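You operate a simulated robot arm through the tools that you are given. There is no shell and no other tool.

You are at the controls of a simulated robot arm. One attempt, no reset.

JOB
Tap the white reducer home with the mallet, through the wood block.
Fine: lay the block on the reducer first; put mallet and block back.
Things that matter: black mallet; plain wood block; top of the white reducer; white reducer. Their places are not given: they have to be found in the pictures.

The check looks at the end state, three seconds after you hand in, the way a careful person would. Anything else that was tipped, shoved, dropped, spilled or broken makes it a failure.

ROBOT AND FRAMES
A 6-joint arm with a two-finger parallel gripper, fixed in place. Base frame: the origin is at the foot of the arm, x ahead of it, y to its left, z up; the work surface is at about z = 0. Lengths are in m, angles in degrees, forces in N, time in s.
With the tool pointing down near the work surface it reaches from about 0.16 to 0.42 m from the base axis. Its first joint turns from -66.0 to 66.0 degrees. Payload 1.57 kg.
Tool frame: the origin (TCP) lies between the finger pads and is the grasp point; the fingertips stand 0.03 m ahead of it; z points along the fingers, y is the line along which they close. Largest opening 0.08 m; finger width 0.017, thickness 0.012; the body of the gripper, 0.04 by 0.082 m, starts 0.08 m behind the TCP.
Orientation is told as [roll, pitch, yaw] about the base's x, y, z axes, in that order, counted from this pose: with the fingers straight down and closing along the base's y, the tool's x points along the base's -x, its y along +y and its z along -z.

CONTROLS
- The arm moves only by the tool play_rows. Its argument "deltas" is a list of rows, each a list of 7 numbers: the gripper command, from -1 (shut) to 1 (fully open), values between in proportion, then the shift along the tool's x, y, z in units of 40 mm (1.0 is 40 mm), then the turn, a rotation vector about the tool's x, y, z in units of 5 degrees (1.0 is 5 degrees). In form: [[claw, dx, dy, dz, ax, ay, az], ...]. A call has 1 to 20 rows; each row shifts and turns the commanded pose from where the row before left it, along the tool's axes as they then stand. A call with a number of a shift or a turn outside -1 to 1 is refused whole. Each row takes 0.2 s and may step no farther than 0.05 m and 8.6 degrees from the row before; otherwise, or with a gripper value out of range, the whole call is refused. A pose out of reach is approached as far as the arm can. The call stops where the force on the tool passes 40 N (or 10 N more than at its start, if that is more) or the arm is blocked; 0.2 s more then pass. The fingers move at their own pace (about 0.153 m/s each) and stop on an object; they squeeze with about 41 N. The grip force told is the motor's: it shows also when the fingers shut on nothing. Time passes only in rows, and 0.2 s behind the last, so rows that do not move let the fingers close. It gives the time, the measured TCP pose, the force on the tool (base axes), the opening and the grip force at its end, in the units of the frame above (readings bear some noise), with the torque about the TCP (base axes, N m) and any sound that the robot's microphone picked up.
- Cameras (640 x 400 px; columns grow to the right, rows downward): "scene" is fixed at [0.0459, -0.3216, 0.4341]; the picture's right is [0.87, -0.50, 0.00], its down [-0.24, -0.42, -0.87] and it looks along [0.43, 0.76, -0.49] (base axes); focal length 316 px, centre (320, 200). "wrist" rides on the gripper at [0.072, -0.007, -0.122] in the tool frame; the picture's right is [0.09, 1.00, 0.00], its down [-0.84, 0.08, -0.54] and it looks along [-0.54, 0.05, 0.84] (tool axes); focal length 238 px, centre (320, 200).
- snapshot(camera): a new picture of that camera. The clock stands still meanwhile.
- probe_pixels(camera, pixels): for up to 12 pixels [column, row] of the newest picture of that camera ("zoom" is the newest enlarged one), the place [x, y, z] in the base frame of the surface seen there, good to about 0.002 m. The clock stands still meanwhile.
- close_up(camera, box): a new picture of the part [left, top, right, bottom] of that camera's present view, enlarged. The clock stands still meanwhile.
- sign_off(): hands the job in; it is judged then, once.

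Leave the gripper open and the arm clear of the work at the hand-in unless told otherwise.

The tools are called after "Call:" by a JSON object that holds its "name" and its "arguments". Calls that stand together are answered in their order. play_rows: Moves the arm, as the interface text tells. Its arguments: {"type":"object","properties":{"deltas":{"type":"array"}},"required":["deltas"]} The other tools are called the same way: snapshot (camera) takes a picture; probe_pixels (camera, pixels) gives the place of the surface under pixels of a picture; close_up (camera, box) takes an enlarged picture of a part of a camera's view; sign_off () hands the job in.

At the start:

```text
clock: 0.0
ee_pos: [0.2173, 0.0753, 0.2929]
orientation: [0.0, 0.0, 0.0]
force: [-0.1, -0.1, -0.5]
ft_torque: [-0.01, -0.03, 0.01]
width: 0.0801
finger_force: 0.0
```

scene: 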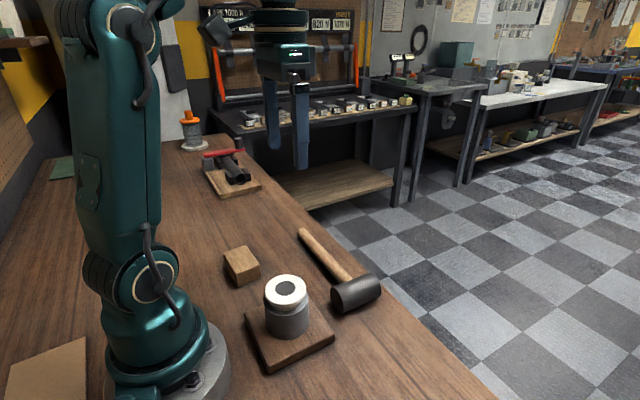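
wrist: 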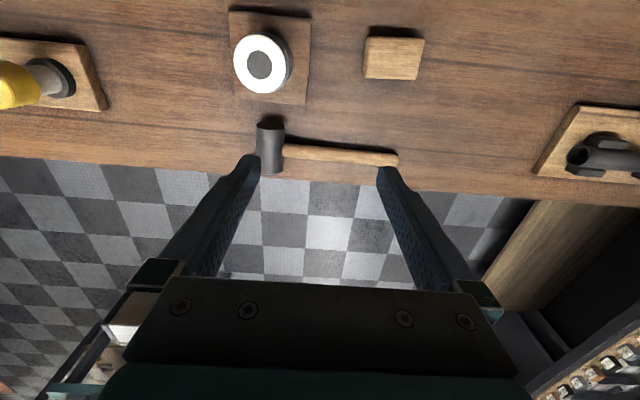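

I see the white reducer on a grey socket at scene (287,295), the wood block at (241,266), and the black mallet with its head at (355,292) and its handle running to (300,235). First I'll enlarge that area in both cameras.

Call:
{"name": "close_up", "arguments": {"camera": "scene", "box": [200, 210, 400, 385]}}

Call:
{"name": "snapshot", "arguments": {"camera": "wrist"}}

Call:
{"name": "snapshot", "arguments": {"camera": "scene"}}

```text
2.29 times, centred on (300, 298) of scene
```

zoom: 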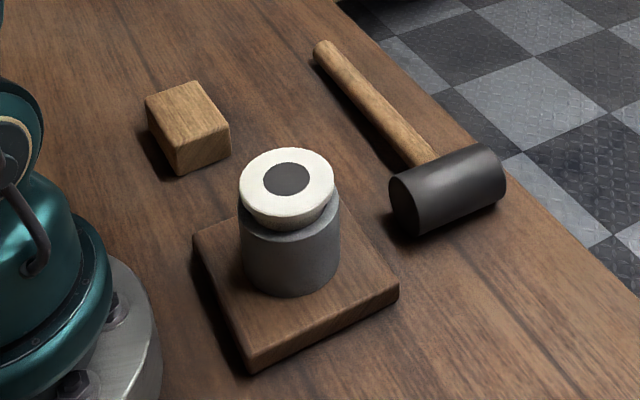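

```text
taken
```

wrist: 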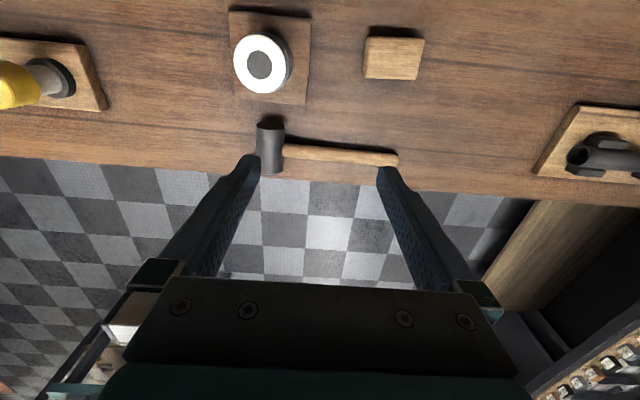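

```text
taken
```

scene: 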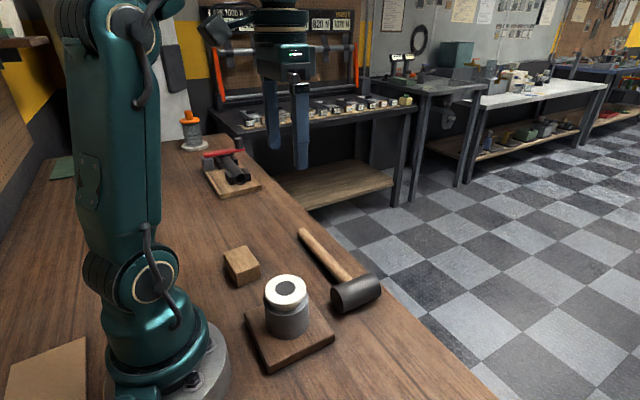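

The reducer sits slightly cocked or proud on the grey socket. In the zoom picture I'll probe the block (corners and top), the reducer's top and rim, the socket, the mallet's head and its handle.

Call:
{"name": "probe_pixels", "arguments": {"camera": "zoom", "pixels": [[190, 105], [149, 101], [193, 84], [228, 125], [179, 146], [180, 172], [289, 178], [246, 180], [330, 180], [288, 152], [285, 212], [290, 250]]}}

Call:
{"name": "probe_pixels", "arguments": {"camera": "zoom", "pixels": [[450, 180], [405, 205], [395, 190], [480, 160], [500, 175], [425, 150], [380, 105], [325, 55], [320, 45], [410, 140], [340, 270], [230, 300]]}}

Call:
{"name": "probe_pixels", "arguments": {"camera": "wrist", "pixels": [[259, 64], [237, 64], [282, 64], [259, 38], [259, 90], [290, 64], [367, 40], [422, 42], [416, 78], [366, 76], [270, 125], [272, 165]]}}

Call:
{"name": "probe_pixels", "arguments": {"camera": "wrist", "pixels": [[259, 145], [281, 145], [290, 152], [340, 156], [370, 159], [395, 160], [236, 18], [310, 20], [304, 102], [235, 97], [394, 55], [300, 60]]}}

```text
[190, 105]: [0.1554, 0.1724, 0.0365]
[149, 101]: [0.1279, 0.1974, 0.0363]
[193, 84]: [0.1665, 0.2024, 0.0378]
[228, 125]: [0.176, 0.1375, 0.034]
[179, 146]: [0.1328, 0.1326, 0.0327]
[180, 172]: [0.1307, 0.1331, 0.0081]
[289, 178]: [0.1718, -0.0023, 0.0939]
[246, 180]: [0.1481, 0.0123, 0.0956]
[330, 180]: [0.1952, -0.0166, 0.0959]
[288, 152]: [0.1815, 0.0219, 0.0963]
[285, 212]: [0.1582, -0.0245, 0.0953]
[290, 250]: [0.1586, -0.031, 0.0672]
```

```text
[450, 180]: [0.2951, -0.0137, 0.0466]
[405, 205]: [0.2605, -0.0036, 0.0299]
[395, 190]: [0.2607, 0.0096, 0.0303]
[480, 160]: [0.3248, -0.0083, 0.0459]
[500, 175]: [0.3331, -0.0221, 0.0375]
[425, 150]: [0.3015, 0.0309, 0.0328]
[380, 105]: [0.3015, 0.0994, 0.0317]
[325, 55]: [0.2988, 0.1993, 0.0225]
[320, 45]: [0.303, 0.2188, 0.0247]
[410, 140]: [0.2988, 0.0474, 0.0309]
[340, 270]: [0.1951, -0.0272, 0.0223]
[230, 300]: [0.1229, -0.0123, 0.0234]
```

```text
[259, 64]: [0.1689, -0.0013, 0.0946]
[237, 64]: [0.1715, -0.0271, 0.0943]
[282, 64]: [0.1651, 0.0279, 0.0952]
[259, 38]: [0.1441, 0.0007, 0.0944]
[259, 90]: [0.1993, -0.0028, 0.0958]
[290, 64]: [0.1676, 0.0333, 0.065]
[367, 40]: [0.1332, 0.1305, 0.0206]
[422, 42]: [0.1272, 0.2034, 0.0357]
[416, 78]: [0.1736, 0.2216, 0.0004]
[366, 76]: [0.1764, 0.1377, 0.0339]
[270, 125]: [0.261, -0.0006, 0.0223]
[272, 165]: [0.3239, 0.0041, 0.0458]
```

```text
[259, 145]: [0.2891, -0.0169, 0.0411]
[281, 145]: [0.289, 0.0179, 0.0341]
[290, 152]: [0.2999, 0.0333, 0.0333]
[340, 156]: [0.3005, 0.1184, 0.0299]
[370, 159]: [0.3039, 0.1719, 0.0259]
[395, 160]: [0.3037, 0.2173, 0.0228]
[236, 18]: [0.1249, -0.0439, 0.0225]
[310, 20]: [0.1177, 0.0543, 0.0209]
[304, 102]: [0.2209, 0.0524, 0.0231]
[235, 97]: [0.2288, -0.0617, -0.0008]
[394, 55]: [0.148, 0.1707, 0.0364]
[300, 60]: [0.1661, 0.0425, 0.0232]
```

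Readings so far:
- **Block:** about 0.043 × 0.065 m, top at z≈0.036, centre near (0.151, 0.168).
- **Reducer:** top centre near (0.170, 0.000), z≈0.095.
- **Mallet:** the head lies along x from 0.26 to 0.333, and the handle runs along y at x≈0.301.

Next I'll enlarge the reducer to see how proud it sits, and look at the surroundings.

Call:
{"name": "close_up", "arguments": {"camera": "scene", "box": [240, 260, 340, 350]}}

Call:
{"name": "probe_pixels", "arguments": {"camera": "wrist", "pixels": [[20, 85], [60, 80], [95, 105], [80, 45], [545, 170], [590, 110], [600, 150], [320, 185], [120, 160], [500, 190], [450, 150], [180, 120]]}}

```text
4.44 times, centred on (290, 305) of scene
```

zoom: 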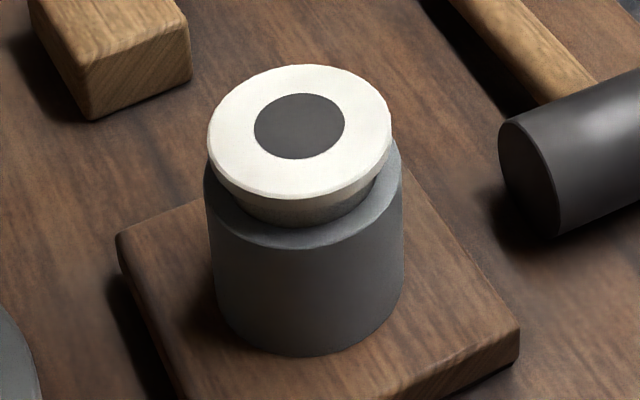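

```text
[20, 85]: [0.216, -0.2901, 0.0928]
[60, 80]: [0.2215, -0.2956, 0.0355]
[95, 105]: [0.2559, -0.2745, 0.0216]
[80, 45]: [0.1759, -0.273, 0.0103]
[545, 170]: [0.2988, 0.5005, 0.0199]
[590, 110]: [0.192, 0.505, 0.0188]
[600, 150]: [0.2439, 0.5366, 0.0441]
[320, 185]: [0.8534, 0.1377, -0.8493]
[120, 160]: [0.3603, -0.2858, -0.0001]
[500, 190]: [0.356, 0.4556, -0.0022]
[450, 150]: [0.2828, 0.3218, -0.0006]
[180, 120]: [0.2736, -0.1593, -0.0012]
```

The reducer has a flange standing proud of the socket, with a visible gap near zoom (310,215). I'll probe the flange edge, the neck, the socket rim and the socket wall to measure that gap.

Call:
{"name": "probe_pixels", "arguments": {"camera": "zoom", "pixels": [[298, 125], [290, 178], [290, 193], [300, 210], [305, 221], [300, 236], [300, 244], [300, 260], [310, 348], [394, 165], [207, 180], [395, 200]]}}

Call:
{"name": "probe_pixels", "arguments": {"camera": "zoom", "pixels": [[298, 70], [212, 130], [385, 125], [240, 85], [365, 180], [330, 125], [300, 155], [240, 205], [385, 185], [118, 240], [515, 335], [420, 190]]}}

```text
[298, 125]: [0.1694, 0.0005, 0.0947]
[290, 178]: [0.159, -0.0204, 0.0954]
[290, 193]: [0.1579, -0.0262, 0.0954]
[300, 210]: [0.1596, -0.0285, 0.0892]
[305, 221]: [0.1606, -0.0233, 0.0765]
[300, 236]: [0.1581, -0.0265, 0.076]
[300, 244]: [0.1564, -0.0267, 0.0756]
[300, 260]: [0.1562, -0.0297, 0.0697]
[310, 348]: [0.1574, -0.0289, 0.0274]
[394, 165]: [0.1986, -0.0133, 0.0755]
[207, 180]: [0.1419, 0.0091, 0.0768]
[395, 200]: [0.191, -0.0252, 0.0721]
```

```text
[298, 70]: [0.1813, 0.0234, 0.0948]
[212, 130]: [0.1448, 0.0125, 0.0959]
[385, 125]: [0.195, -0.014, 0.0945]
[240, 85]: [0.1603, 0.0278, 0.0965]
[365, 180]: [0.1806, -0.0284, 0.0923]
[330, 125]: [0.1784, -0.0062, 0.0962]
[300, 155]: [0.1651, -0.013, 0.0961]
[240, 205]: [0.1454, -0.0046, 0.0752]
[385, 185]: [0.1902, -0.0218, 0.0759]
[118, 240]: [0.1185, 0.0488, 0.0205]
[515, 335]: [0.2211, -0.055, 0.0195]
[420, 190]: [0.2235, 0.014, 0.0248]
```

Measurements of the joint:
- Socket rim at z≈0.076.
- Reducer top flat at z≈0.0955.
- Flange underside at about 0.089, so roughly 12–13 mm of travel is left.

The block is turned about +6° and centred near (0.151, 0.1675). I'll move above it with the gripper open and turn to match, then look with the wrist camera.

Call:
{"name": "play_rows", "arguments": {"deltas": [[1, 0.415, 0.576, 0.45, 0, 0, 0], [1, 0.415, 0.576, 0.45, 0, 0, 0], [1, 0.415, 0.576, 0.45, 0, 0, 0], [1, 0.415, 0.576, 0.45, 0, 0, 0], [1, 0, 0, 0, 0, 0, -0.6], [1, 0, 0, 0, 0, 0, -0.6]]}}

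```text
clock: 1.4
ee_pos: [0.1503, 0.167, 0.2214]
orientation: [0.0, 0.0, 6.1]
force: [-0.3, 0.3, -0.1]
ft_torque: [0.02, -0.01, -0.02]
width: 0.0804
finger_force: 0.0
```

I'm above the block at (0.150, 0.167, 0.221), yaw 6.1. Now I'll take a wrist and a scene picture to check the alignment.

Call:
{"name": "snapshot", "arguments": {"camera": "wrist"}}

Call:
{"name": "snapshot", "arguments": {"camera": "scene"}}

```text
taken
```

wrist: 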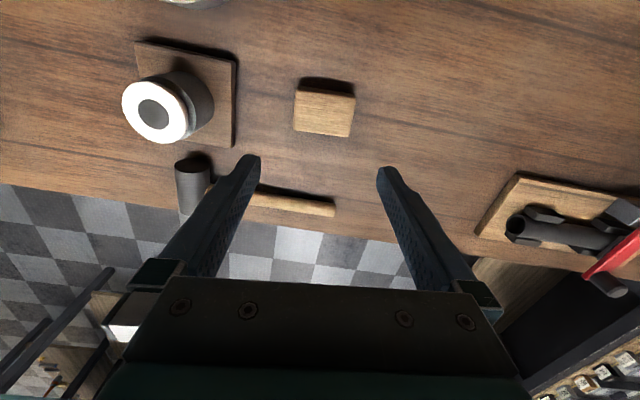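

```text
taken
```

scene: 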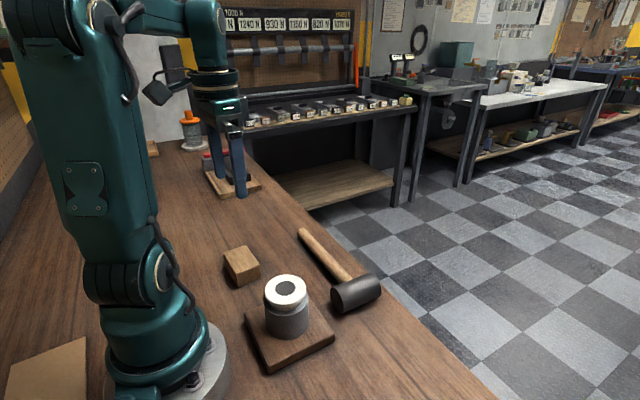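

The block shows at wrist (325,112) between the fingers. I'll probe its corners for an accurate centre and yaw.

Call:
{"name": "probe_pixels", "arguments": {"camera": "wrist", "pixels": [[300, 92], [352, 98], [349, 134], [296, 128], [325, 112], [296, 110], [352, 115], [325, 94], [323, 130], [322, 80]]}}

Call:
{"name": "close_up", "arguments": {"camera": "wrist", "box": [270, 60, 380, 150]}}

```text
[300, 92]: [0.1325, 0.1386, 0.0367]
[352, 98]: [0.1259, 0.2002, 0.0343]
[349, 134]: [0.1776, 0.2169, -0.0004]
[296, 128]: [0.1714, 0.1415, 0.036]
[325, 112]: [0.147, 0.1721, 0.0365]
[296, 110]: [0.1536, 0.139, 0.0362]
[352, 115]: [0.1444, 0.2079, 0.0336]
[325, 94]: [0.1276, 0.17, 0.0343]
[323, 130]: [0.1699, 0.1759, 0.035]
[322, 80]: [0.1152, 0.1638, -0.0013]
```

```text
4.44 times, centred on (325, 105) of wrist
```

zoom: 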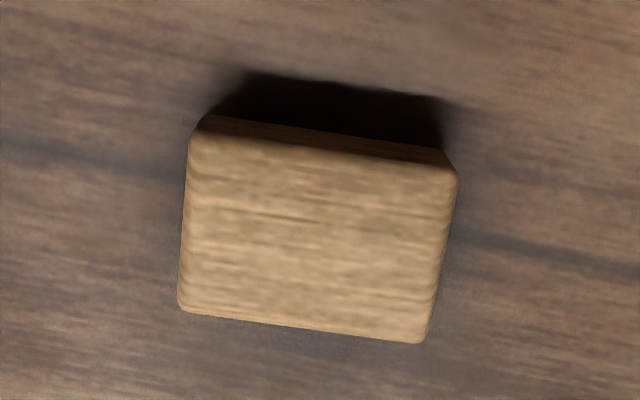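

I'll probe the block's edge midpoints in this zoom.

Call:
{"name": "probe_pixels", "arguments": {"camera": "zoom", "pixels": [[197, 150], [190, 220], [183, 295], [320, 150], [440, 172], [445, 240], [425, 330], [300, 322], [230, 313], [380, 334], [230, 140], [320, 235]]}}

```text
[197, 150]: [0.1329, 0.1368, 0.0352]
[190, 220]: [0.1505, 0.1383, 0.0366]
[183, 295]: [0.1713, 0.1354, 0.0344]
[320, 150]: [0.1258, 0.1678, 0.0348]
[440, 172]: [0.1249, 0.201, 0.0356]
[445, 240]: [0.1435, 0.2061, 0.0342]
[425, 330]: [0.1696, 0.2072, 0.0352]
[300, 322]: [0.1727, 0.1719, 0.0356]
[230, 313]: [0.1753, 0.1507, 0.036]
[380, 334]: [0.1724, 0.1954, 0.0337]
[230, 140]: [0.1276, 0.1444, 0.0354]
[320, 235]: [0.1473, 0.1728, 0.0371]
```

The block's centre is about (0.150, 0.170), size about 0.046 × 0.068, yaw about 4–5°. Gripping across the short side leaves much more finger margin, so I'll turn the tool to yaw ≈ 95° here at z=0.22.

Call:
{"name": "play_rows", "arguments": {"deltas": [[1, 0, 0.07, 0, 0, 0, -0.99], [1, 0, 0, 0, 0, 0, -0.99], [1, 0, 0, 0, 0, 0, -0.99], [1, 0, 0, 0, 0, 0, -0.99], [1, 0, 0, 0, 0, 0, -0.99], [1, 0, 0, 0, 0, 0, -0.99], [1, 0, 0, 0, 0, 0, -0.99], [1, 0, 0, 0, 0, 0, -0.99], [1, 0, 0, 0, 0, 0, -0.99], [1, 0, 0, 0, 0, 0, -0.99], [1, 0, 0, 0, 0, 0, -0.99], [1, 0, 0, 0, 0, 0, -0.99], [1, 0, 0, 0, 0, 0, -0.99], [1, 0, 0, 0, 0, 0, -0.99], [1, 0, 0, 0, 0, 0, -0.99], [1, 0, 0, 0, 0, 0, -0.99], [1, 0, 0, 0, 0, 0, -0.99], [1, 0, 0, 0, 0, 0, -0.99]]}}

Call:
{"name": "snapshot", "arguments": {"camera": "wrist"}}

```text
clock: 5.2
ee_pos: [0.1505, 0.1697, 0.2222]
orientation: [0.0, 0.0, 95.1]
force: [0.1, -0.9, 0.1]
ft_torque: [-0.01, 0.02, -0.03]
width: 0.0799
finger_force: 0.0
```

```text
taken
```

wrist: 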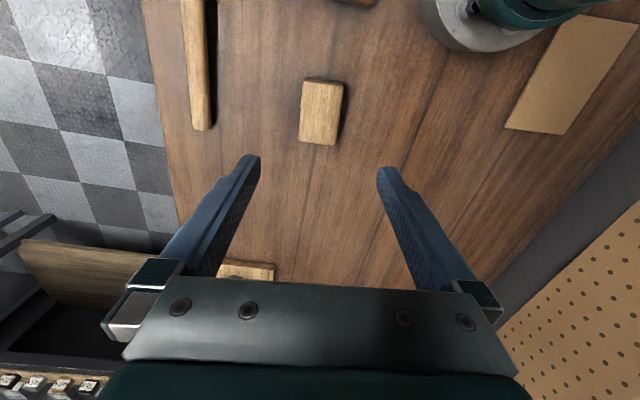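

At yaw 95 the block is at wrist (320,112). I'll zoom and probe its edges to refine the yaw and centre before going down.

Call:
{"name": "close_up", "arguments": {"camera": "wrist", "box": [270, 60, 380, 150]}}

Call:
{"name": "probe_pixels", "arguments": {"camera": "wrist", "pixels": [[303, 90], [301, 110], [299, 135], [341, 90], [338, 110], [335, 138], [322, 82], [317, 142], [320, 112]]}}

```text
4.44 times, centred on (325, 105) of wrist
```

zoom: 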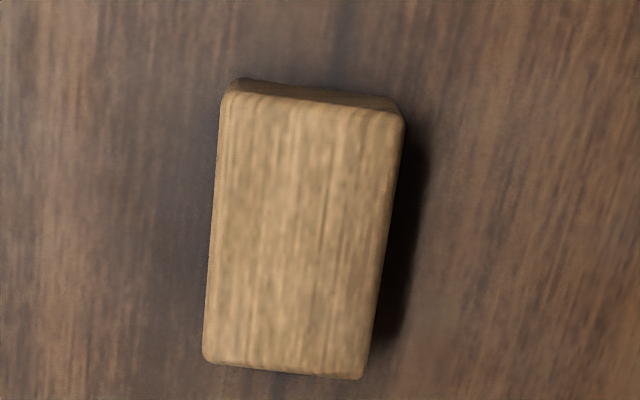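

```text
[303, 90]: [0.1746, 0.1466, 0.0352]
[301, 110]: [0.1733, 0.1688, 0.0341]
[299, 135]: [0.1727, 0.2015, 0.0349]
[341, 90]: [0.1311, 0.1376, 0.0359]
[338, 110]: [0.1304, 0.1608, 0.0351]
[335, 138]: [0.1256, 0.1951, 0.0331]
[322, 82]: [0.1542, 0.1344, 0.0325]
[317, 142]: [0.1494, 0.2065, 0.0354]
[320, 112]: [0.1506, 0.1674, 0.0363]
```

Centre confirmed at about (0.151, 0.170), and the yaw matches within 1–2°. I'll descend to TCP z≈0.037, with fingertips about 7 mm above the table.

Call:
{"name": "play_rows", "arguments": {"deltas": [[1, 0, 0, 0.9, 0, 0, 0], [1, 0, 0, 0.9, 0, 0, 0], [1, 0, 0, 0.9, 0, 0, 0], [1, 0, 0, 0.9, 0, 0, 0], [1, 0, 0, 0.6, 0, 0, 0], [1, 0, 0, 0.42, 0, 0, 0], [1, 0, 0, 0, 0, 0, 0]]}}

```text
clock: 6.8
ee_pos: [0.1499, 0.1691, 0.0368]
orientation: [0.0, -0.1, 95.1]
force: [0.1, -0.8, 0.4]
ft_torque: [0.03, 0.02, -0.01]
width: 0.0799
finger_force: 0.1
```

I'm down at z=0.0368 with no contact force. Now I'll close on the block.

Call:
{"name": "play_rows", "arguments": {"deltas": [[-1, 0, 0, 0, 0, 0, 0], [-1, 0, 0, 0, 0, 0, 0], [-1, 0, 0, 0, 0, 0, 0]]}}

Call:
{"name": "snapshot", "arguments": {"camera": "wrist"}}

```text
clock: 7.6
ee_pos: [0.1503, 0.1692, 0.0374]
orientation: [0.0, -0.1, 95.1]
force: [-0.2, 0.2, 0.0]
ft_torque: [-0.02, 0.0, -0.01]
width: 0.0492
finger_force: 41.4
```

```text
taken
```

wrist: 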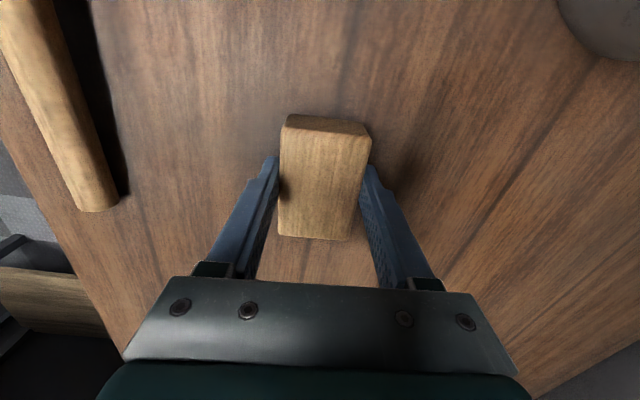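

I have the block: width 0.0492, pads either side. Its original spot is TCP (0.1503, 0.1692, 0.0374) at yaw 95.1, and I'll put it back there later. Now I'll lift it straight up to about z=0.205 and turn it to yaw 90.

Call:
{"name": "play_rows", "arguments": {"deltas": [[-1, 0, 0, -0.5, 0, 0, 0], [-1, 0, 0, -0.9, 0, 0, 0], [-1, 0, 0, -0.9, 0, 0, 0], [-1, 0, 0, -0.9, 0, 0, 0], [-1, 0, 0, -0.9, 0, 0, 0], [-1, 0, 0, 0, 0, 0, 1], [-1, 0, 0, 0, 0, 0, 0]]}}

```text
clock: 9.2
ee_pos: [0.1485, 0.1705, 0.2007]
orientation: [0.0, 0.0, 90.0]
force: [0.5, -0.8, -1.9]
ft_torque: [-0.01, -0.01, 0.02]
width: 0.0491
finger_force: 41.3
```

The block is lifted to z=0.20. Next I'll carry it across to above the reducer at (0.170, 0.000).

Call:
{"name": "play_rows", "arguments": {"deltas": [[-1, 0.6, -0.08, 0, 0, 0, 0], [-1, 0.9, -0.12, 0, 0, 0, 0], [-1, 0.9, -0.12, 0, 0, 0, 0], [-1, 0.9, -0.12, 0, 0, 0, 0], [-1, 0.6, -0.06, 0, 0, 0, 0], [-1, 0.36, -0.04, 0, 0, 0, 0], [-1, 0, 0, 0, 0, 0, 0]]}}

Call:
{"name": "snapshot", "arguments": {"camera": "scene"}}

Call:
{"name": "snapshot", "arguments": {"camera": "wrist"}}

```text
clock: 10.8
ee_pos: [0.1733, 0.0007, 0.1998]
orientation: [0.0, 0.0, 90.1]
force: [-0.9, -0.4, -0.6]
ft_torque: [0.0, 0.0, 0.0]
width: 0.0494
finger_force: 40.4
```

```text
taken
```

scene: 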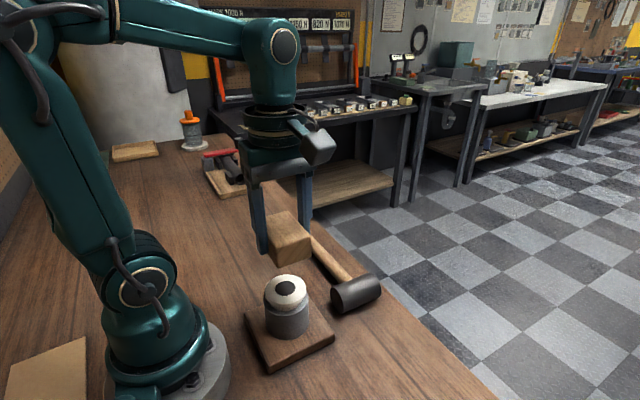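

```text
taken
```

wrist: 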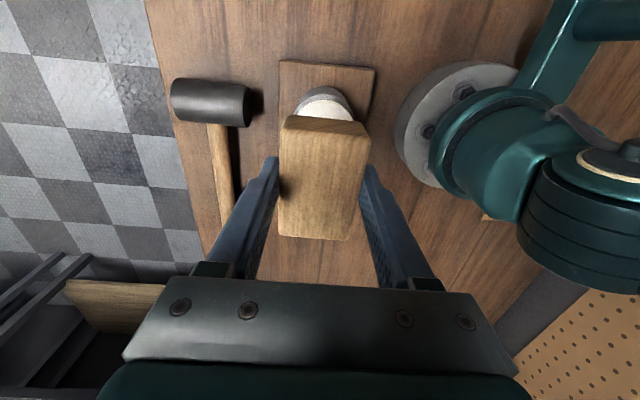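

I'm holding the block above the reducer at (0.1733, 0.0007). I'll nudge about 3 mm toward the base to centre it on (0.170, -0.001), then lower to just above contact. Contact should come at TCP z≈0.133.

Call:
{"name": "play_rows", "arguments": {"deltas": [[-1, 0.04, 0.08, 0, 0, 0, 0], [-1, 0, 0, 0.5, 0, 0, 0], [-1, 0, 0, 0.6, 0, 0, 0], [-1, 0, 0, 0.4, 0, 0, 0], [-1, 0, 0, 0.08, 0, 0, 0], [-1, 0, 0, 0, 0, 0, 0]]}}

Call:
{"name": "close_up", "arguments": {"camera": "scene", "box": [230, 210, 350, 350]}}

```text
clock: 12.2
ee_pos: [0.1689, -0.0024, 0.1375]
orientation: [-0.1, 0.0, 90.1]
force: [0.7, 0.1, 0.3]
ft_torque: [0.0, 0.0, 0.01]
width: 0.0491
finger_force: 40.8
```

```text
2.86 times, centred on (290, 280) of scene
```

zoom: 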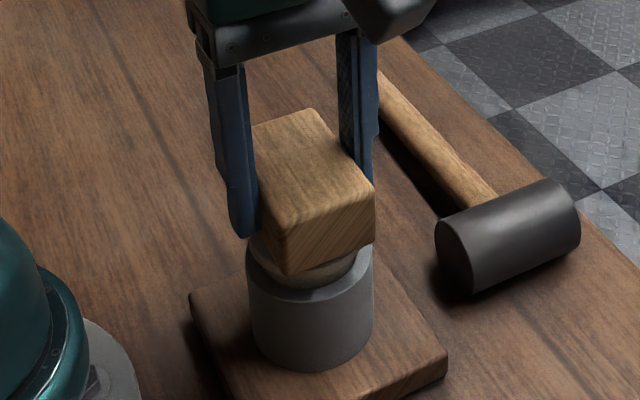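

The block hangs about 4 mm above the flange. I'll lower in 1 mm steps to touch.

Call:
{"name": "play_rows", "arguments": {"deltas": [[-1, -0.02, -0.02, 0.03, 0, 0, 0], [-1, 0, 0, 0.03, 0, 0, 0], [-1, 0, 0, 0.025, 0, 0, 0], [-1, 0, 0, 0, 0, 0, 0]]}}

Call:
{"name": "close_up", "arguments": {"camera": "scene", "box": [230, 240, 330, 330]}}

```text
clock: 13.2
ee_pos: [0.171, 0.0, 0.1349]
orientation: [0.0, 0.0, 90.1]
force: [-0.5, 0.0, 0.2]
ft_torque: [0.01, 0.02, 0.05]
width: 0.049
finger_force: 41.4
```

```text
4.44 times, centred on (280, 285) of scene
```

zoom: 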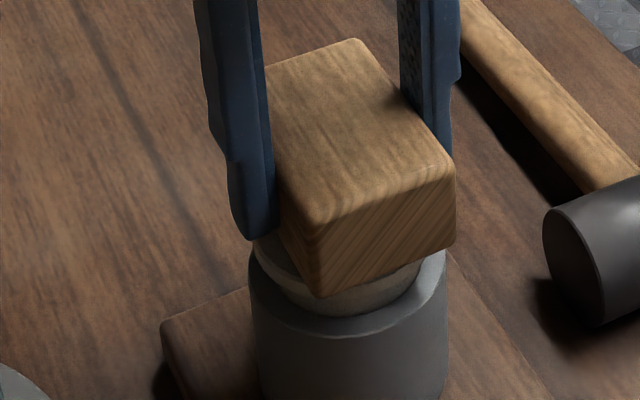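

There's no contact force yet at z≈0.135. I'll go down two more 0.8 mm steps.

Call:
{"name": "play_rows", "arguments": {"deltas": [[-1, 0, 0, 0.02, 0, 0, 0], [-1, 0, 0, 0.02, 0, 0, 0], [-1, 0, 0, 0, 0, 0, 0]]}}

```text
clock: 14.0
ee_pos: [0.1696, -0.0008, 0.1323]
orientation: [0.0, 0.0, 90.1]
force: [0.1, -1.1, -0.5]
ft_torque: [-0.03, -0.04, -0.01]
width: 0.0491
finger_force: 41.1
```

Still only noise-level force. I'll go down one more small step at a time.

Call:
{"name": "play_rows", "arguments": {"deltas": [[-1, 0, 0, 0.02, 0, 0, 0], [-1, 0, 0, 0, 0, 0, 0]]}}

Call:
{"name": "close_up", "arguments": {"camera": "scene", "box": [250, 270, 310, 320]}}

```text
clock: 14.6
ee_pos: [0.1692, -0.0001, 0.1321]
orientation: [-0.1, -0.1, 90.2]
force: [0.0, 0.6, -1.8]
ft_torque: [0.01, -0.02, -0.02]
width: 0.0492
finger_force: 41.4
```

```text
8.00 times, centred on (280, 295) of scene
```

zoom: 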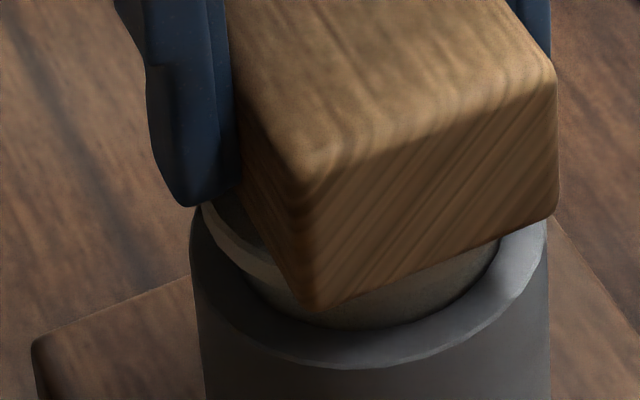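

I'll probe the block's top and lower edge in this zoom to find its real height over the flange.

Call:
{"name": "probe_pixels", "arguments": {"camera": "zoom", "pixels": [[380, 80], [320, 120], [450, 60], [330, 300], [420, 270], [520, 225], [330, 250], [400, 305], [250, 265], [225, 240]]}}

```text
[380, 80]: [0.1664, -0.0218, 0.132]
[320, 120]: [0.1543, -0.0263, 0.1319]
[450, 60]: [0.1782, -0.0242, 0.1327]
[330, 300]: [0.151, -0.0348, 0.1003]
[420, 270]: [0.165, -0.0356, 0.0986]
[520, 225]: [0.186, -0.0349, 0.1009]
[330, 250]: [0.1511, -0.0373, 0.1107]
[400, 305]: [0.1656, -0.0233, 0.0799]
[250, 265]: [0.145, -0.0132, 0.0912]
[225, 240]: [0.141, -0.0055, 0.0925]
```

The block's top is at z≈0.132 and its thickness is 0.036, so its underside is about 0.096. That is on the flange, within half a millimetre. I'll open the gripper to lay it down.

Call:
{"name": "play_rows", "arguments": {"deltas": [[0.0, 0, 0, 0, 0, 0, 0], [0.6, 0, 0, 0, 0, 0, 0], [1, 0, 0, 0, 0, 0, 0], [1, 0, 0, 0, 0, 0, 0]]}}

Call:
{"name": "close_up", "arguments": {"camera": "scene", "box": [230, 230, 350, 350]}}

```text
clock: 15.6
ee_pos: [0.1699, -0.0002, 0.1305]
orientation: [0.0, 0.0, 90.0]
force: [0.0, -0.5, 0.0]
ft_torque: [0.02, 0.03, 0.0]
width: 0.08
finger_force: 0.0
```

```text
3.33 times, centred on (290, 290) of scene
```

zoom: 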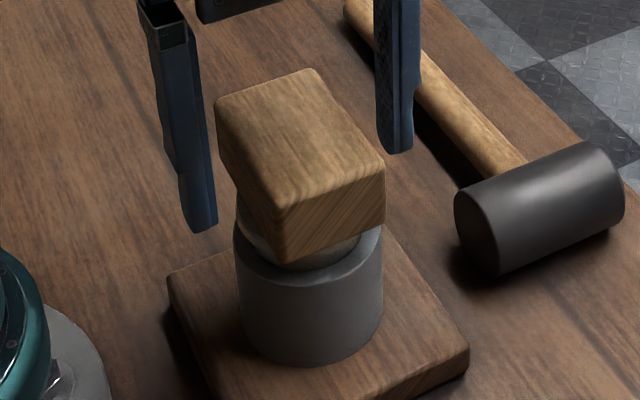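

The block is resting level on the reducer and the fingers are clear. I'll rise straight up to z≈0.25, then go above the mallet's handle near its head, around (0.301, 0.05).

Call:
{"name": "play_rows", "arguments": {"deltas": [[1, 0, 0, -0.5, 0, 0, 0], [1, 0, 0, -0.9, 0, 0, 0], [1, 0, 0, -0.9, 0, 0, 0], [1, 0, 0, -0.6, 0, 0, 0], [1, -0.25, -0.8, 0, 0, 0, 0], [1, -0.25, -0.8, 0, 0, 0, 0], [1, -0.25, -0.8, 0, 0, 0, 0], [1, -0.25, -0.5, 0, 0, 0, 0], [1, -0.25, -0.38, 0, 0, 0, 0], [1, 0, 0, 0, 0, 0, 0]]}}

Call:
{"name": "snapshot", "arguments": {"camera": "wrist"}}

Call:
{"name": "snapshot", "arguments": {"camera": "scene"}}

```text
clock: 17.8
ee_pos: [0.2972, 0.0499, 0.2492]
orientation: [0.1, 0.0, 90.1]
force: [-0.4, 0.0, -1.1]
ft_torque: [0.02, -0.03, -0.03]
width: 0.0804
finger_force: 0.1
```

```text
taken
```

wrist: 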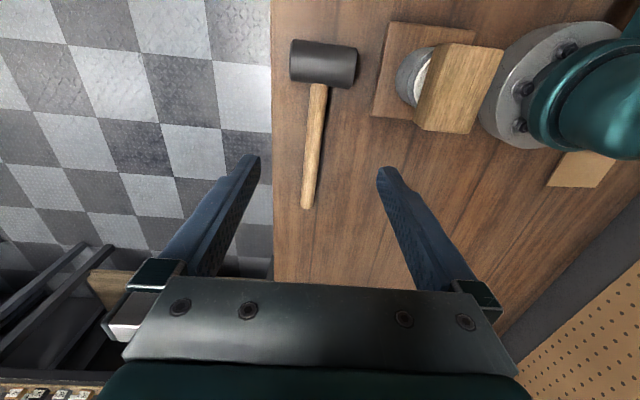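

```text
taken
```

scene: 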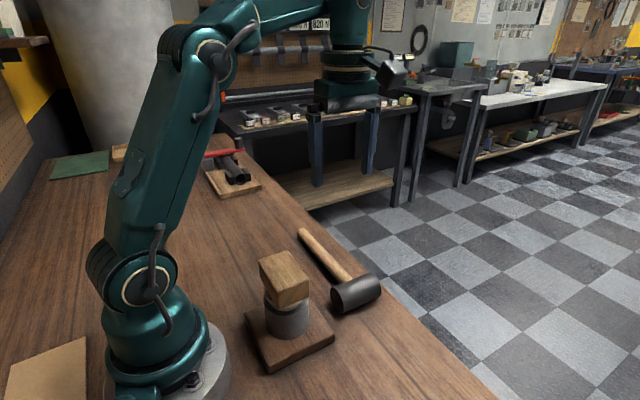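

I can see the mallet from above: head at wrist (323,63), handle down to (308,207). I'll probe both for exact placement and zoom in.

Call:
{"name": "probe_pixels", "arguments": {"camera": "wrist", "pixels": [[323, 58], [323, 45], [323, 80], [293, 62], [356, 68], [318, 95], [310, 100], [326, 100], [315, 130], [312, 160], [308, 200], [305, 180]]}}

Call:
{"name": "close_up", "arguments": {"camera": "wrist", "box": [270, 30, 380, 120]}}

```text
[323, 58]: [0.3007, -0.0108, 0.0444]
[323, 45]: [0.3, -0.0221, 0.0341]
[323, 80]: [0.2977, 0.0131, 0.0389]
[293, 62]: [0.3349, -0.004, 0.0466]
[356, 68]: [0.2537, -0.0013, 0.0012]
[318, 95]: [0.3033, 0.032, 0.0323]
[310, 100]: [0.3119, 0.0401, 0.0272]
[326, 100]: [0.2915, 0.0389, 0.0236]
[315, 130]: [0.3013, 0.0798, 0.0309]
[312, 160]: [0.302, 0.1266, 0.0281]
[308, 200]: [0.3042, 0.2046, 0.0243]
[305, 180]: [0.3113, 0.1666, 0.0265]
```

```text
4.44 times, centred on (325, 75) of wrist
```

zoom: 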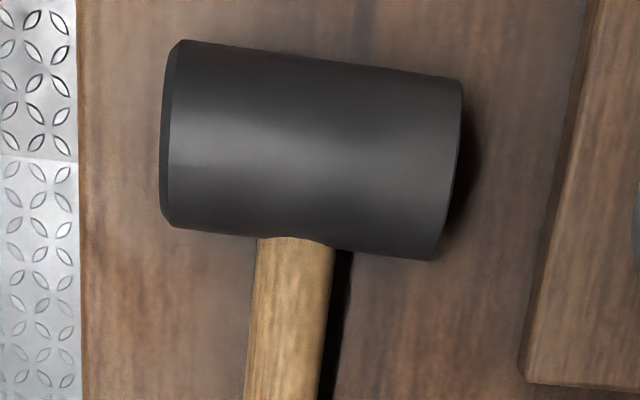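

The mallet measures as follows:
- Head axis along x at y≈-0.003, z≈0.023.
- Handle along y at x≈0.3015, about 21 mm thick, its top at z≈0.032 close to the head.

I'll grip the handle at y≈0.045, short of the head. First I'll descend partway to z≈0.12 and re-check.

Call:
{"name": "play_rows", "arguments": {"deltas": [[1, 0.1, 0, 0.8, 0, 0, 0], [1, 0, 0, 0.9, 0, 0, 0], [1, 0, 0, 0.9, 0, 0, 0], [1, 0, 0, 0.6, 0, 0, 0], [1, 0, 0, 0, 0, 0, 0], [1, 0, 0, 0, 0, 0, 0]]}}

Call:
{"name": "snapshot", "arguments": {"camera": "wrist"}}

```text
clock: 19.2
ee_pos: [0.2994, 0.0484, 0.1192]
orientation: [0.0, 0.1, 90.2]
force: [-0.7, 0.0, -0.4]
ft_torque: [0.02, -0.05, 0.01]
width: 0.0803
finger_force: 0.1
```

```text
taken
```

wrist: 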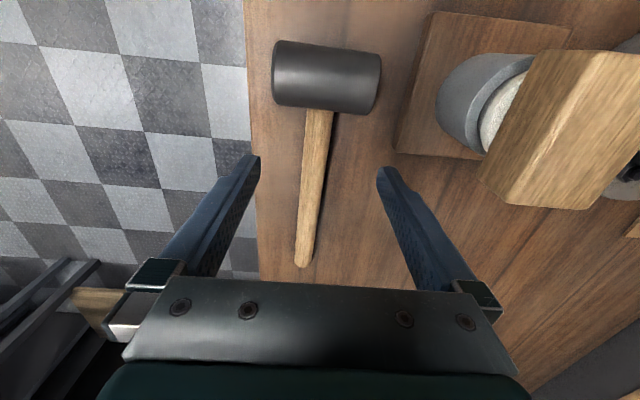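

The handle is centred between the fingers, which sit at columns 250 and 385. I'll probe the handle and head again at this closer range.

Call:
{"name": "probe_pixels", "arguments": {"camera": "wrist", "pixels": [[318, 125], [306, 125], [331, 125], [314, 160], [301, 160], [326, 160], [325, 75], [273, 75], [381, 85], [330, 45], [322, 106], [306, 250]]}}

```text
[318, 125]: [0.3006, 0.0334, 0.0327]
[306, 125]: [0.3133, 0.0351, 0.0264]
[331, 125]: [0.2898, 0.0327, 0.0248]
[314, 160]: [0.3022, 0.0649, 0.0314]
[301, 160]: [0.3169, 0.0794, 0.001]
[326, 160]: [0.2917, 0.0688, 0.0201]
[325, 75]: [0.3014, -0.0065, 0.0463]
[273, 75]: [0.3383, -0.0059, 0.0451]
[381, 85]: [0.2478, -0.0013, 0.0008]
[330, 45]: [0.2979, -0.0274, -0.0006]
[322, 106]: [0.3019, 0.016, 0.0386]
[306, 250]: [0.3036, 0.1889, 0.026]
```

Handle centre is x≈0.3015. I'll shift 2 mm outward and descend to TCP z≈0.036.

Call:
{"name": "play_rows", "arguments": {"deltas": [[1, 0.03, -0.05, 0.6, 0, 0, 0], [1, 0, 0, 0.7, 0, 0, 0], [1, 0, 0, 0.5, 0, 0, 0], [1, 0, 0, 0.26, 0, 0, 0], [1, 0, 0, 0, 0, 0, 0], [1, 0, 0, 0, 0, 0, 0]]}}

Call:
{"name": "snapshot", "arguments": {"camera": "wrist"}}

```text
clock: 20.6
ee_pos: [0.302, 0.0447, 0.0369]
orientation: [0.0, 0.0, 90.1]
force: [-0.4, -0.6, 0.4]
ft_torque: [-0.01, 0.03, -0.02]
width: 0.0801
finger_force: 0.1
```

```text
taken
```

wrist: 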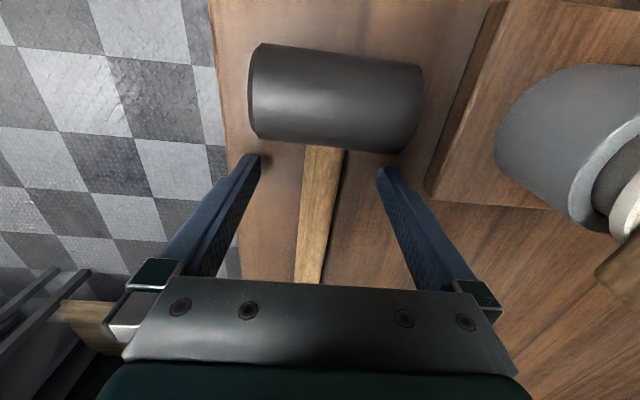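

I'm at (0.302, 0.0447, 0.037). The fingers straddle the handle clear of the head. Closing now.

Call:
{"name": "play_rows", "arguments": {"deltas": [[-1, 0, 0, 0, 0, 0, 0], [-1, 0, 0, 0, 0, 0, 0], [-1, 0, 0, 0, 0, 0, 0], [-1, 0, 0, 0, 0, 0, 0]]}}

Call:
{"name": "close_up", "arguments": {"camera": "scene", "box": [230, 190, 410, 330]}}

```text
clock: 21.6
ee_pos: [0.3014, 0.0443, 0.0375]
orientation: [0.1, -0.1, 90.1]
force: [-0.7, 0.1, 0.3]
ft_torque: [-0.08, 0.04, -0.09]
width: 0.0235
finger_force: 35.6
```

```text
2.86 times, centred on (320, 260) of scene
```

zoom: 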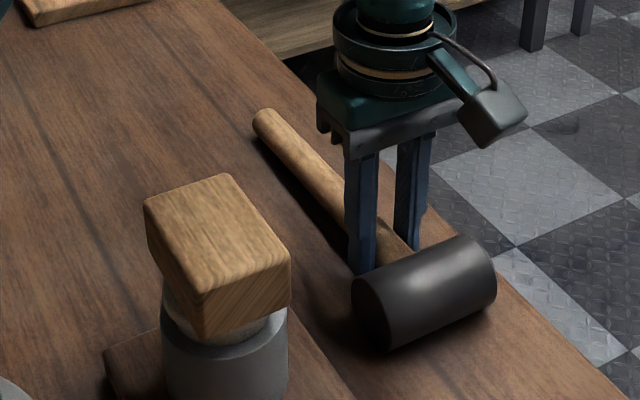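

The handle is gripped (width 0.0235). Its original pose is TCP (0.3015, 0.0445, 0.037) at yaw 90. I'll lift slowly by 60 mm and check the hold.

Call:
{"name": "play_rows", "arguments": {"deltas": [[-1, 0, 0, -0.2, 0, 0, 0], [-1, 0, 0, -0.4, 0, 0, 0], [-1, 0, 0, -0.5, 0, 0, 0], [-1, 0, 0, -0.4, 0, 0, 0], [-1, 0, 0, 0, 0, 0, 0]]}}

Call:
{"name": "snapshot", "arguments": {"camera": "scene"}}

Call:
{"name": "snapshot", "arguments": {"camera": "wrist"}}

```text
clock: 22.8
ee_pos: [0.3014, 0.0439, 0.0987]
orientation: [0.0, 0.0, 90.0]
force: [-0.3, -0.1, -4.2]
ft_torque: [0.02, -0.04, 0.0]
width: 0.0234
finger_force: 35.4
```

```text
taken
```

scene: 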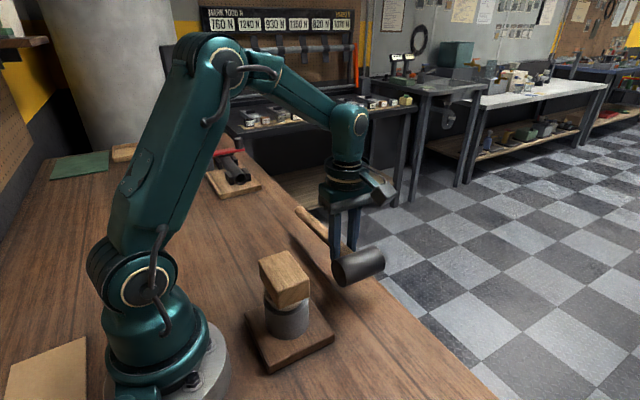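

```text
taken
```

wrist: 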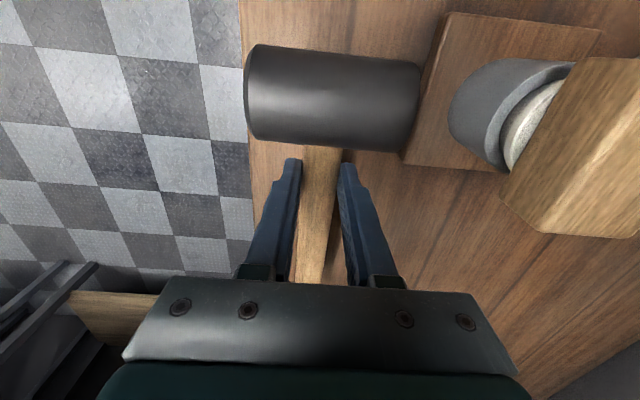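

The mallet is held firm, with a load of about 4 N and almost no torque, so its balance point is near the grip. I'll lift to z≈0.26 and turn the yaw from 90 toward 0, so the head comes to the base side of the gripper.

Call:
{"name": "play_rows", "arguments": {"deltas": [[-1, 0, 0, -0.8, 0, 0, 0], [-1, 0, 0, -0.9, 0, 0, 0], [-1, 0, 0, -0.9, 0, 0, 0], [-1, 0, 0, -0.9, 0, 0, 0], [-1, 0, 0, -0.5, 0, 0, 0], [-1, 0, 0, 0, 0, 0, 0.6], [-1, 0, 0, 0, 0, 0, 1], [-1, 0, 0, 0, 0, 0, 1], [-1, 0, 0, 0, 0, 0, 1], [-1, 0, 0, 0, 0, 0, 1], [-1, 0, 0, 0, 0, 0, 1], [-1, 0, 0, 0, 0, 0, 1], [-1, 0, 0, 0, 0, 0, 1], [-1, 0, 0, 0, 0, 0, 1], [-1, 0, 0, 0, 0, 0, 0.4]]}}

Call:
{"name": "snapshot", "arguments": {"camera": "scene"}}

```text
clock: 26.0
ee_pos: [0.3012, 0.0445, 0.2561]
orientation: [0.0, 0.0, 45.2]
force: [-0.8, -0.4, -3.8]
ft_torque: [0.03, 0.0, -0.01]
width: 0.0234
finger_force: 36.1
```

```text
taken
```

scene: 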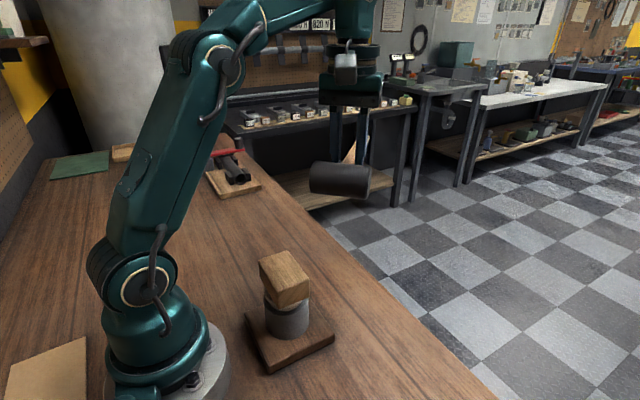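

Halfway there at yaw 45, with the mallet stable. I'll continue to yaw 0.

Call:
{"name": "play_rows", "arguments": {"deltas": [[-1, 0, 0, 0, 0, 0, 0.6], [-1, 0, 0, 0, 0, 0, 1], [-1, 0, 0, 0, 0, 0, 1], [-1, 0, 0, 0, 0, 0, 1], [-1, 0, 0, 0, 0, 0, 1], [-1, 0, 0, 0, 0, 0, 1], [-1, 0, 0, 0, 0, 0, 1], [-1, 0, 0, 0, 0, 0, 1], [-1, 0, 0, 0, 0, 0, 1], [-1, 0, 0, 0, 0, 0, 0.4], [-1, 0, 0, 0, 0, 0, 0]]}}

Call:
{"name": "snapshot", "arguments": {"camera": "scene"}}

```text
clock: 28.4
ee_pos: [0.3019, 0.0439, 0.2578]
orientation: [0.0, 0.0, 0.0]
force: [-0.1, -0.1, -3.4]
ft_torque: [-0.01, -0.04, 0.05]
width: 0.0231
finger_force: 35.6
```

```text
taken
```

scene: 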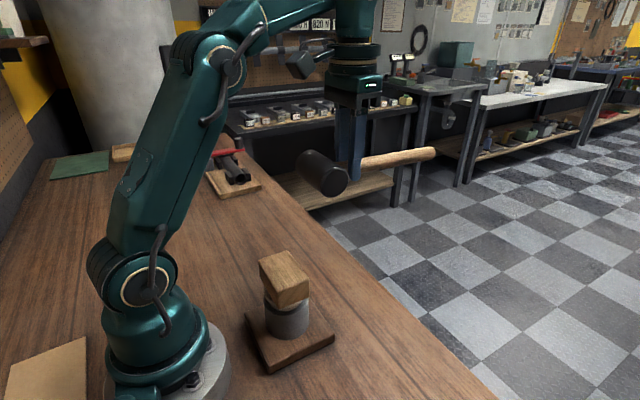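

Yaw is now 0, with the head on the base side and the handle pointing outward. Next I'll shift to about (0.26, -0.02, 0.26), then start rolling about tool x so the fingers swing toward -y and the head's face turns downward. I'll do the first 30° and check that the arm follows.

Call:
{"name": "play_rows", "arguments": {"deltas": [[-1, 0.3, -0.5, 0, 0, 0, 0], [-1, 0.4, -0.6, 0, 0, 0, 0], [-1, 0.3, -0.5, -0.2, 0, 0, 0], [-1, 0, 0, 0, 0.6, 0, 0], [-1, 0, 0, 0, 1, 0, 0], [-1, 0, 0, 0, 1, 0, 0], [-1, 0, 0, 0, 1, 0, 0], [-1, 0, 0, 0, 1, 0, 0], [-1, 0, 0, 0, 1, 0, 0], [-1, 0, 0, 0, 0.4, 0, 0], [-1, 0, 0, 0, 0, 0, 0]]}}

Call:
{"name": "snapshot", "arguments": {"camera": "scene"}}

```text
clock: 30.8
ee_pos: [0.2628, -0.0207, 0.2659]
orientation: [-30.1, 0.0, 0.1]
force: [-0.3, -1.0, -3.0]
ft_torque: [0.05, -0.04, -0.03]
width: 0.0235
finger_force: 35.5
```

```text
taken
```

scene: 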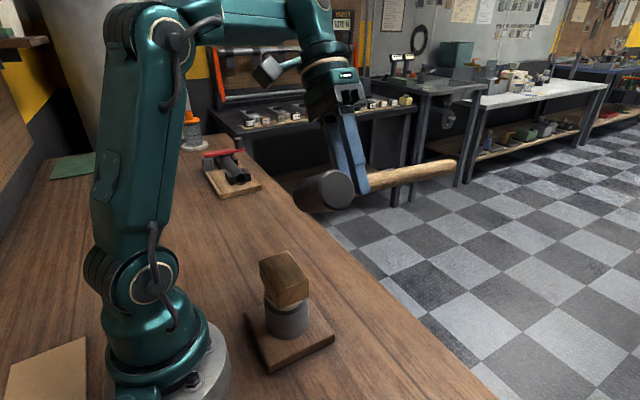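

The arm follows cleanly (roll -30°). I'll do another 30°.

Call:
{"name": "play_rows", "arguments": {"deltas": [[-1, 0, 0, 0, 0.6, 0, 0], [-1, 0, 0, 0, 1, 0, 0], [-1, 0, 0, 0, 1, 0, 0], [-1, 0, 0, 0, 1, 0, 0], [-1, 0, 0, 0, 1, 0, 0], [-1, 0, 0, 0, 1, 0, 0], [-1, 0, 0, 0, 0.4, 0, 0], [-1, 0, 0, 0, 0, 0, 0]]}}

Call:
{"name": "snapshot", "arguments": {"camera": "scene"}}

```text
clock: 32.6
ee_pos: [0.2624, -0.02, 0.2647]
orientation: [-60.1, -0.1, 0.1]
force: [0.9, 0.2, -3.6]
ft_torque: [0.08, -0.05, -0.01]
width: 0.0231
finger_force: 35.2
```

```text
taken
```

scene: 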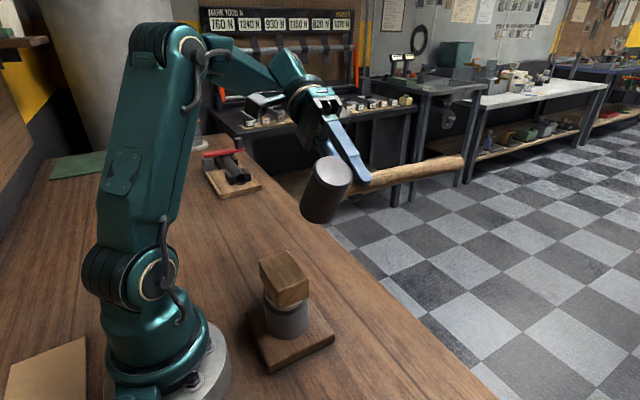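

Roll is -60° and all is steady. I'll do the last 30°.

Call:
{"name": "play_rows", "arguments": {"deltas": [[-1, 0, 0, 0, 0.6, 0, 0], [-1, 0, 0, 0, 1, 0, 0], [-1, 0, 0, 0, 1, 0, 0], [-1, 0, 0, 0, 1, 0, 0], [-1, 0, 0, 0, 1, 0, 0], [-1, 0, 0, 0, 1, 0, 0], [-1, 0, 0, 0, 0.4, 0, 0], [-1, 0, 0, 0, 0, 0, 0]]}}

Call:
{"name": "snapshot", "arguments": {"camera": "scene"}}

Call:
{"name": "snapshot", "arguments": {"camera": "wrist"}}

```text
clock: 34.4
ee_pos: [0.262, -0.0195, 0.2658]
orientation: [-90.0, 0.0, 0.1]
force: [0.6, 0.4, -3.1]
ft_torque: [0.08, -0.06, -0.01]
width: 0.0234
finger_force: 35.7
```

```text
taken
```

scene: 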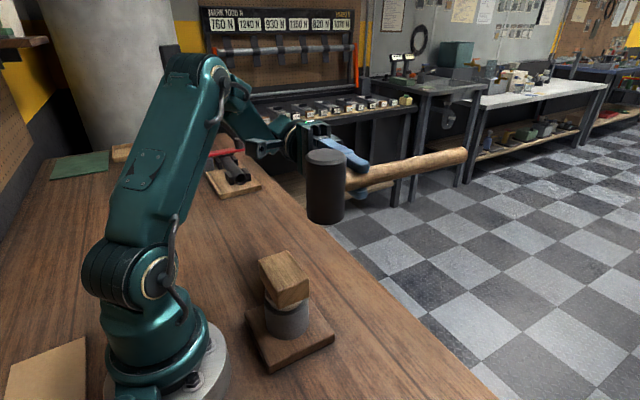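

```text
taken
```

wrist: 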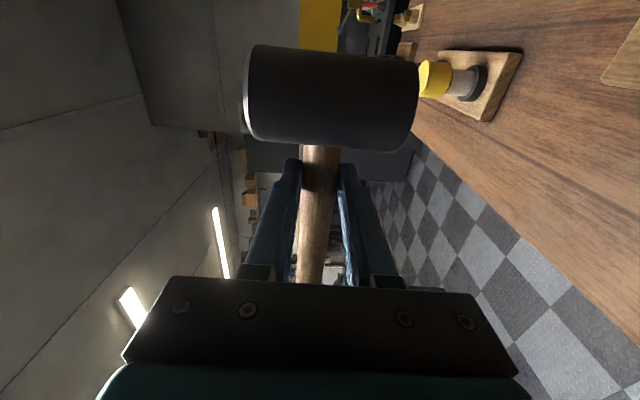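

The tool is now horizontal and the mallet head hangs face-down at scene (325,187). I'll probe the head and the block top, so I can line up the face over the block's centre.

Call:
{"name": "close_up", "arguments": {"camera": "scene", "box": [230, 130, 410, 350]}}

Call:
{"name": "probe_pixels", "arguments": {"camera": "scene", "pixels": [[325, 158], [310, 160], [340, 160], [325, 152], [325, 187], [325, 215], [312, 190], [338, 190], [284, 260], [262, 263], [286, 280], [308, 275]]}}

```text
1.82 times, centred on (320, 240) of scene
```

zoom: 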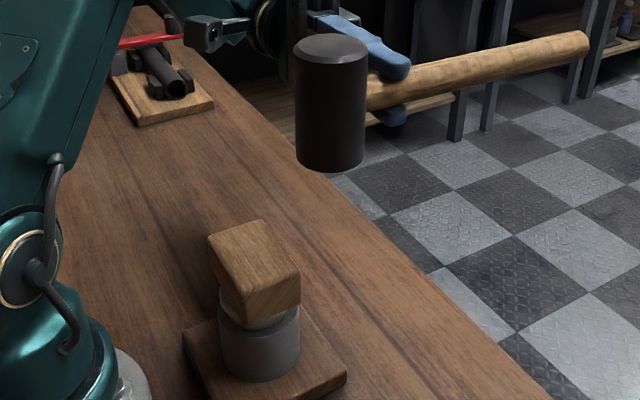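

```text
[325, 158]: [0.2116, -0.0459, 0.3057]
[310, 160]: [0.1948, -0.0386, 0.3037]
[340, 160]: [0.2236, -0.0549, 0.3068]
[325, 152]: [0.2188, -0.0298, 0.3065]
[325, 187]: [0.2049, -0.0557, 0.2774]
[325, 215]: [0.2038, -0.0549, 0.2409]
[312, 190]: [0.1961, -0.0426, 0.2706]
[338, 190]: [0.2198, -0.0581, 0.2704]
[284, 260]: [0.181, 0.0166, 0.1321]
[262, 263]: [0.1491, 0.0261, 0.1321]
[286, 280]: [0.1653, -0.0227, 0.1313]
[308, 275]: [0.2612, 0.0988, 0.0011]
```

Estimates of the head and target:
- Head axis is at about (0.2135, -0.0355), face bottom z≈0.227, block top z=0.132.
- To centre the face over (0.170, -0.001) I need -43 mm in x and +34 mm in y.

I'll move across at this height and re-check before lowering.

Call:
{"name": "play_rows", "arguments": {"deltas": [[-1, 0.25, 0, -0.2, 0, 0, 0], [-1, 0.3, 0, -0.25, 0, 0, 0], [-1, 0.3, 0, -0.25, 0, 0, 0], [-1, 0.24, 0, -0.16, 0, 0, 0], [-1, 0, 0, 0, 0, 0, 0]]}}

Call:
{"name": "close_up", "arguments": {"camera": "scene", "box": [200, 100, 400, 350]}}

Call:
{"name": "snapshot", "arguments": {"camera": "scene"}}

Call:
{"name": "snapshot", "arguments": {"camera": "wrist"}}

```text
clock: 35.6
ee_pos: [0.2193, -0.0037, 0.2478]
orientation: [-89.8, -0.1, 0.2]
force: [-0.2, 0.8, -3.1]
ft_torque: [0.09, 0.01, 0.0]
width: 0.0233
finger_force: 35.5
out of reach, approached as far as the arm can: row 1, 2, 3, 4
```

```text
1.60 times, centred on (300, 225) of scene
```

zoom: 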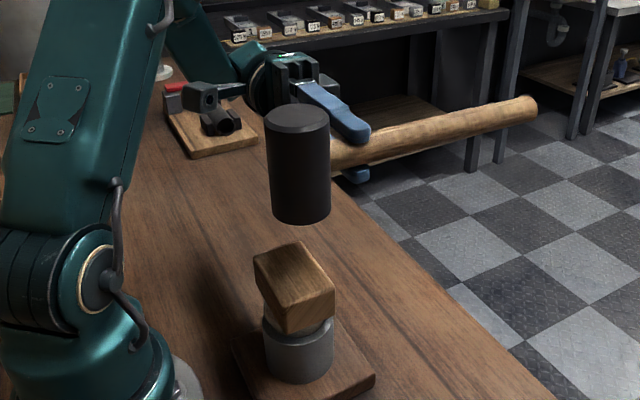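

```text
taken
```

scene: 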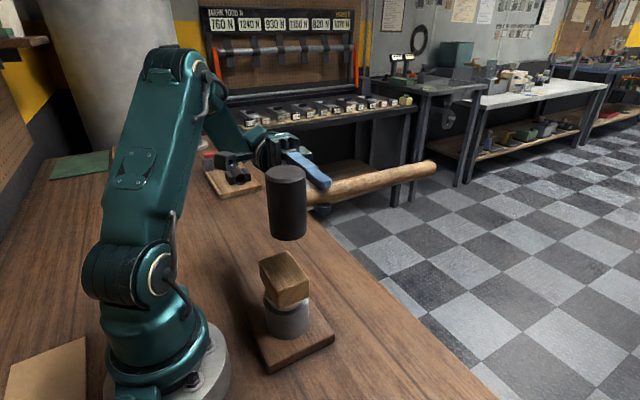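

```text
taken
```

wrist: 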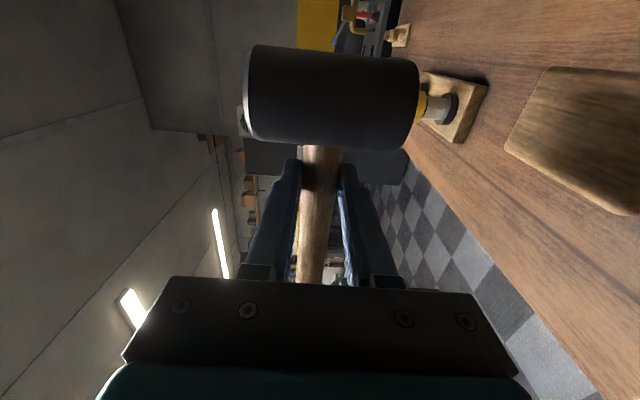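

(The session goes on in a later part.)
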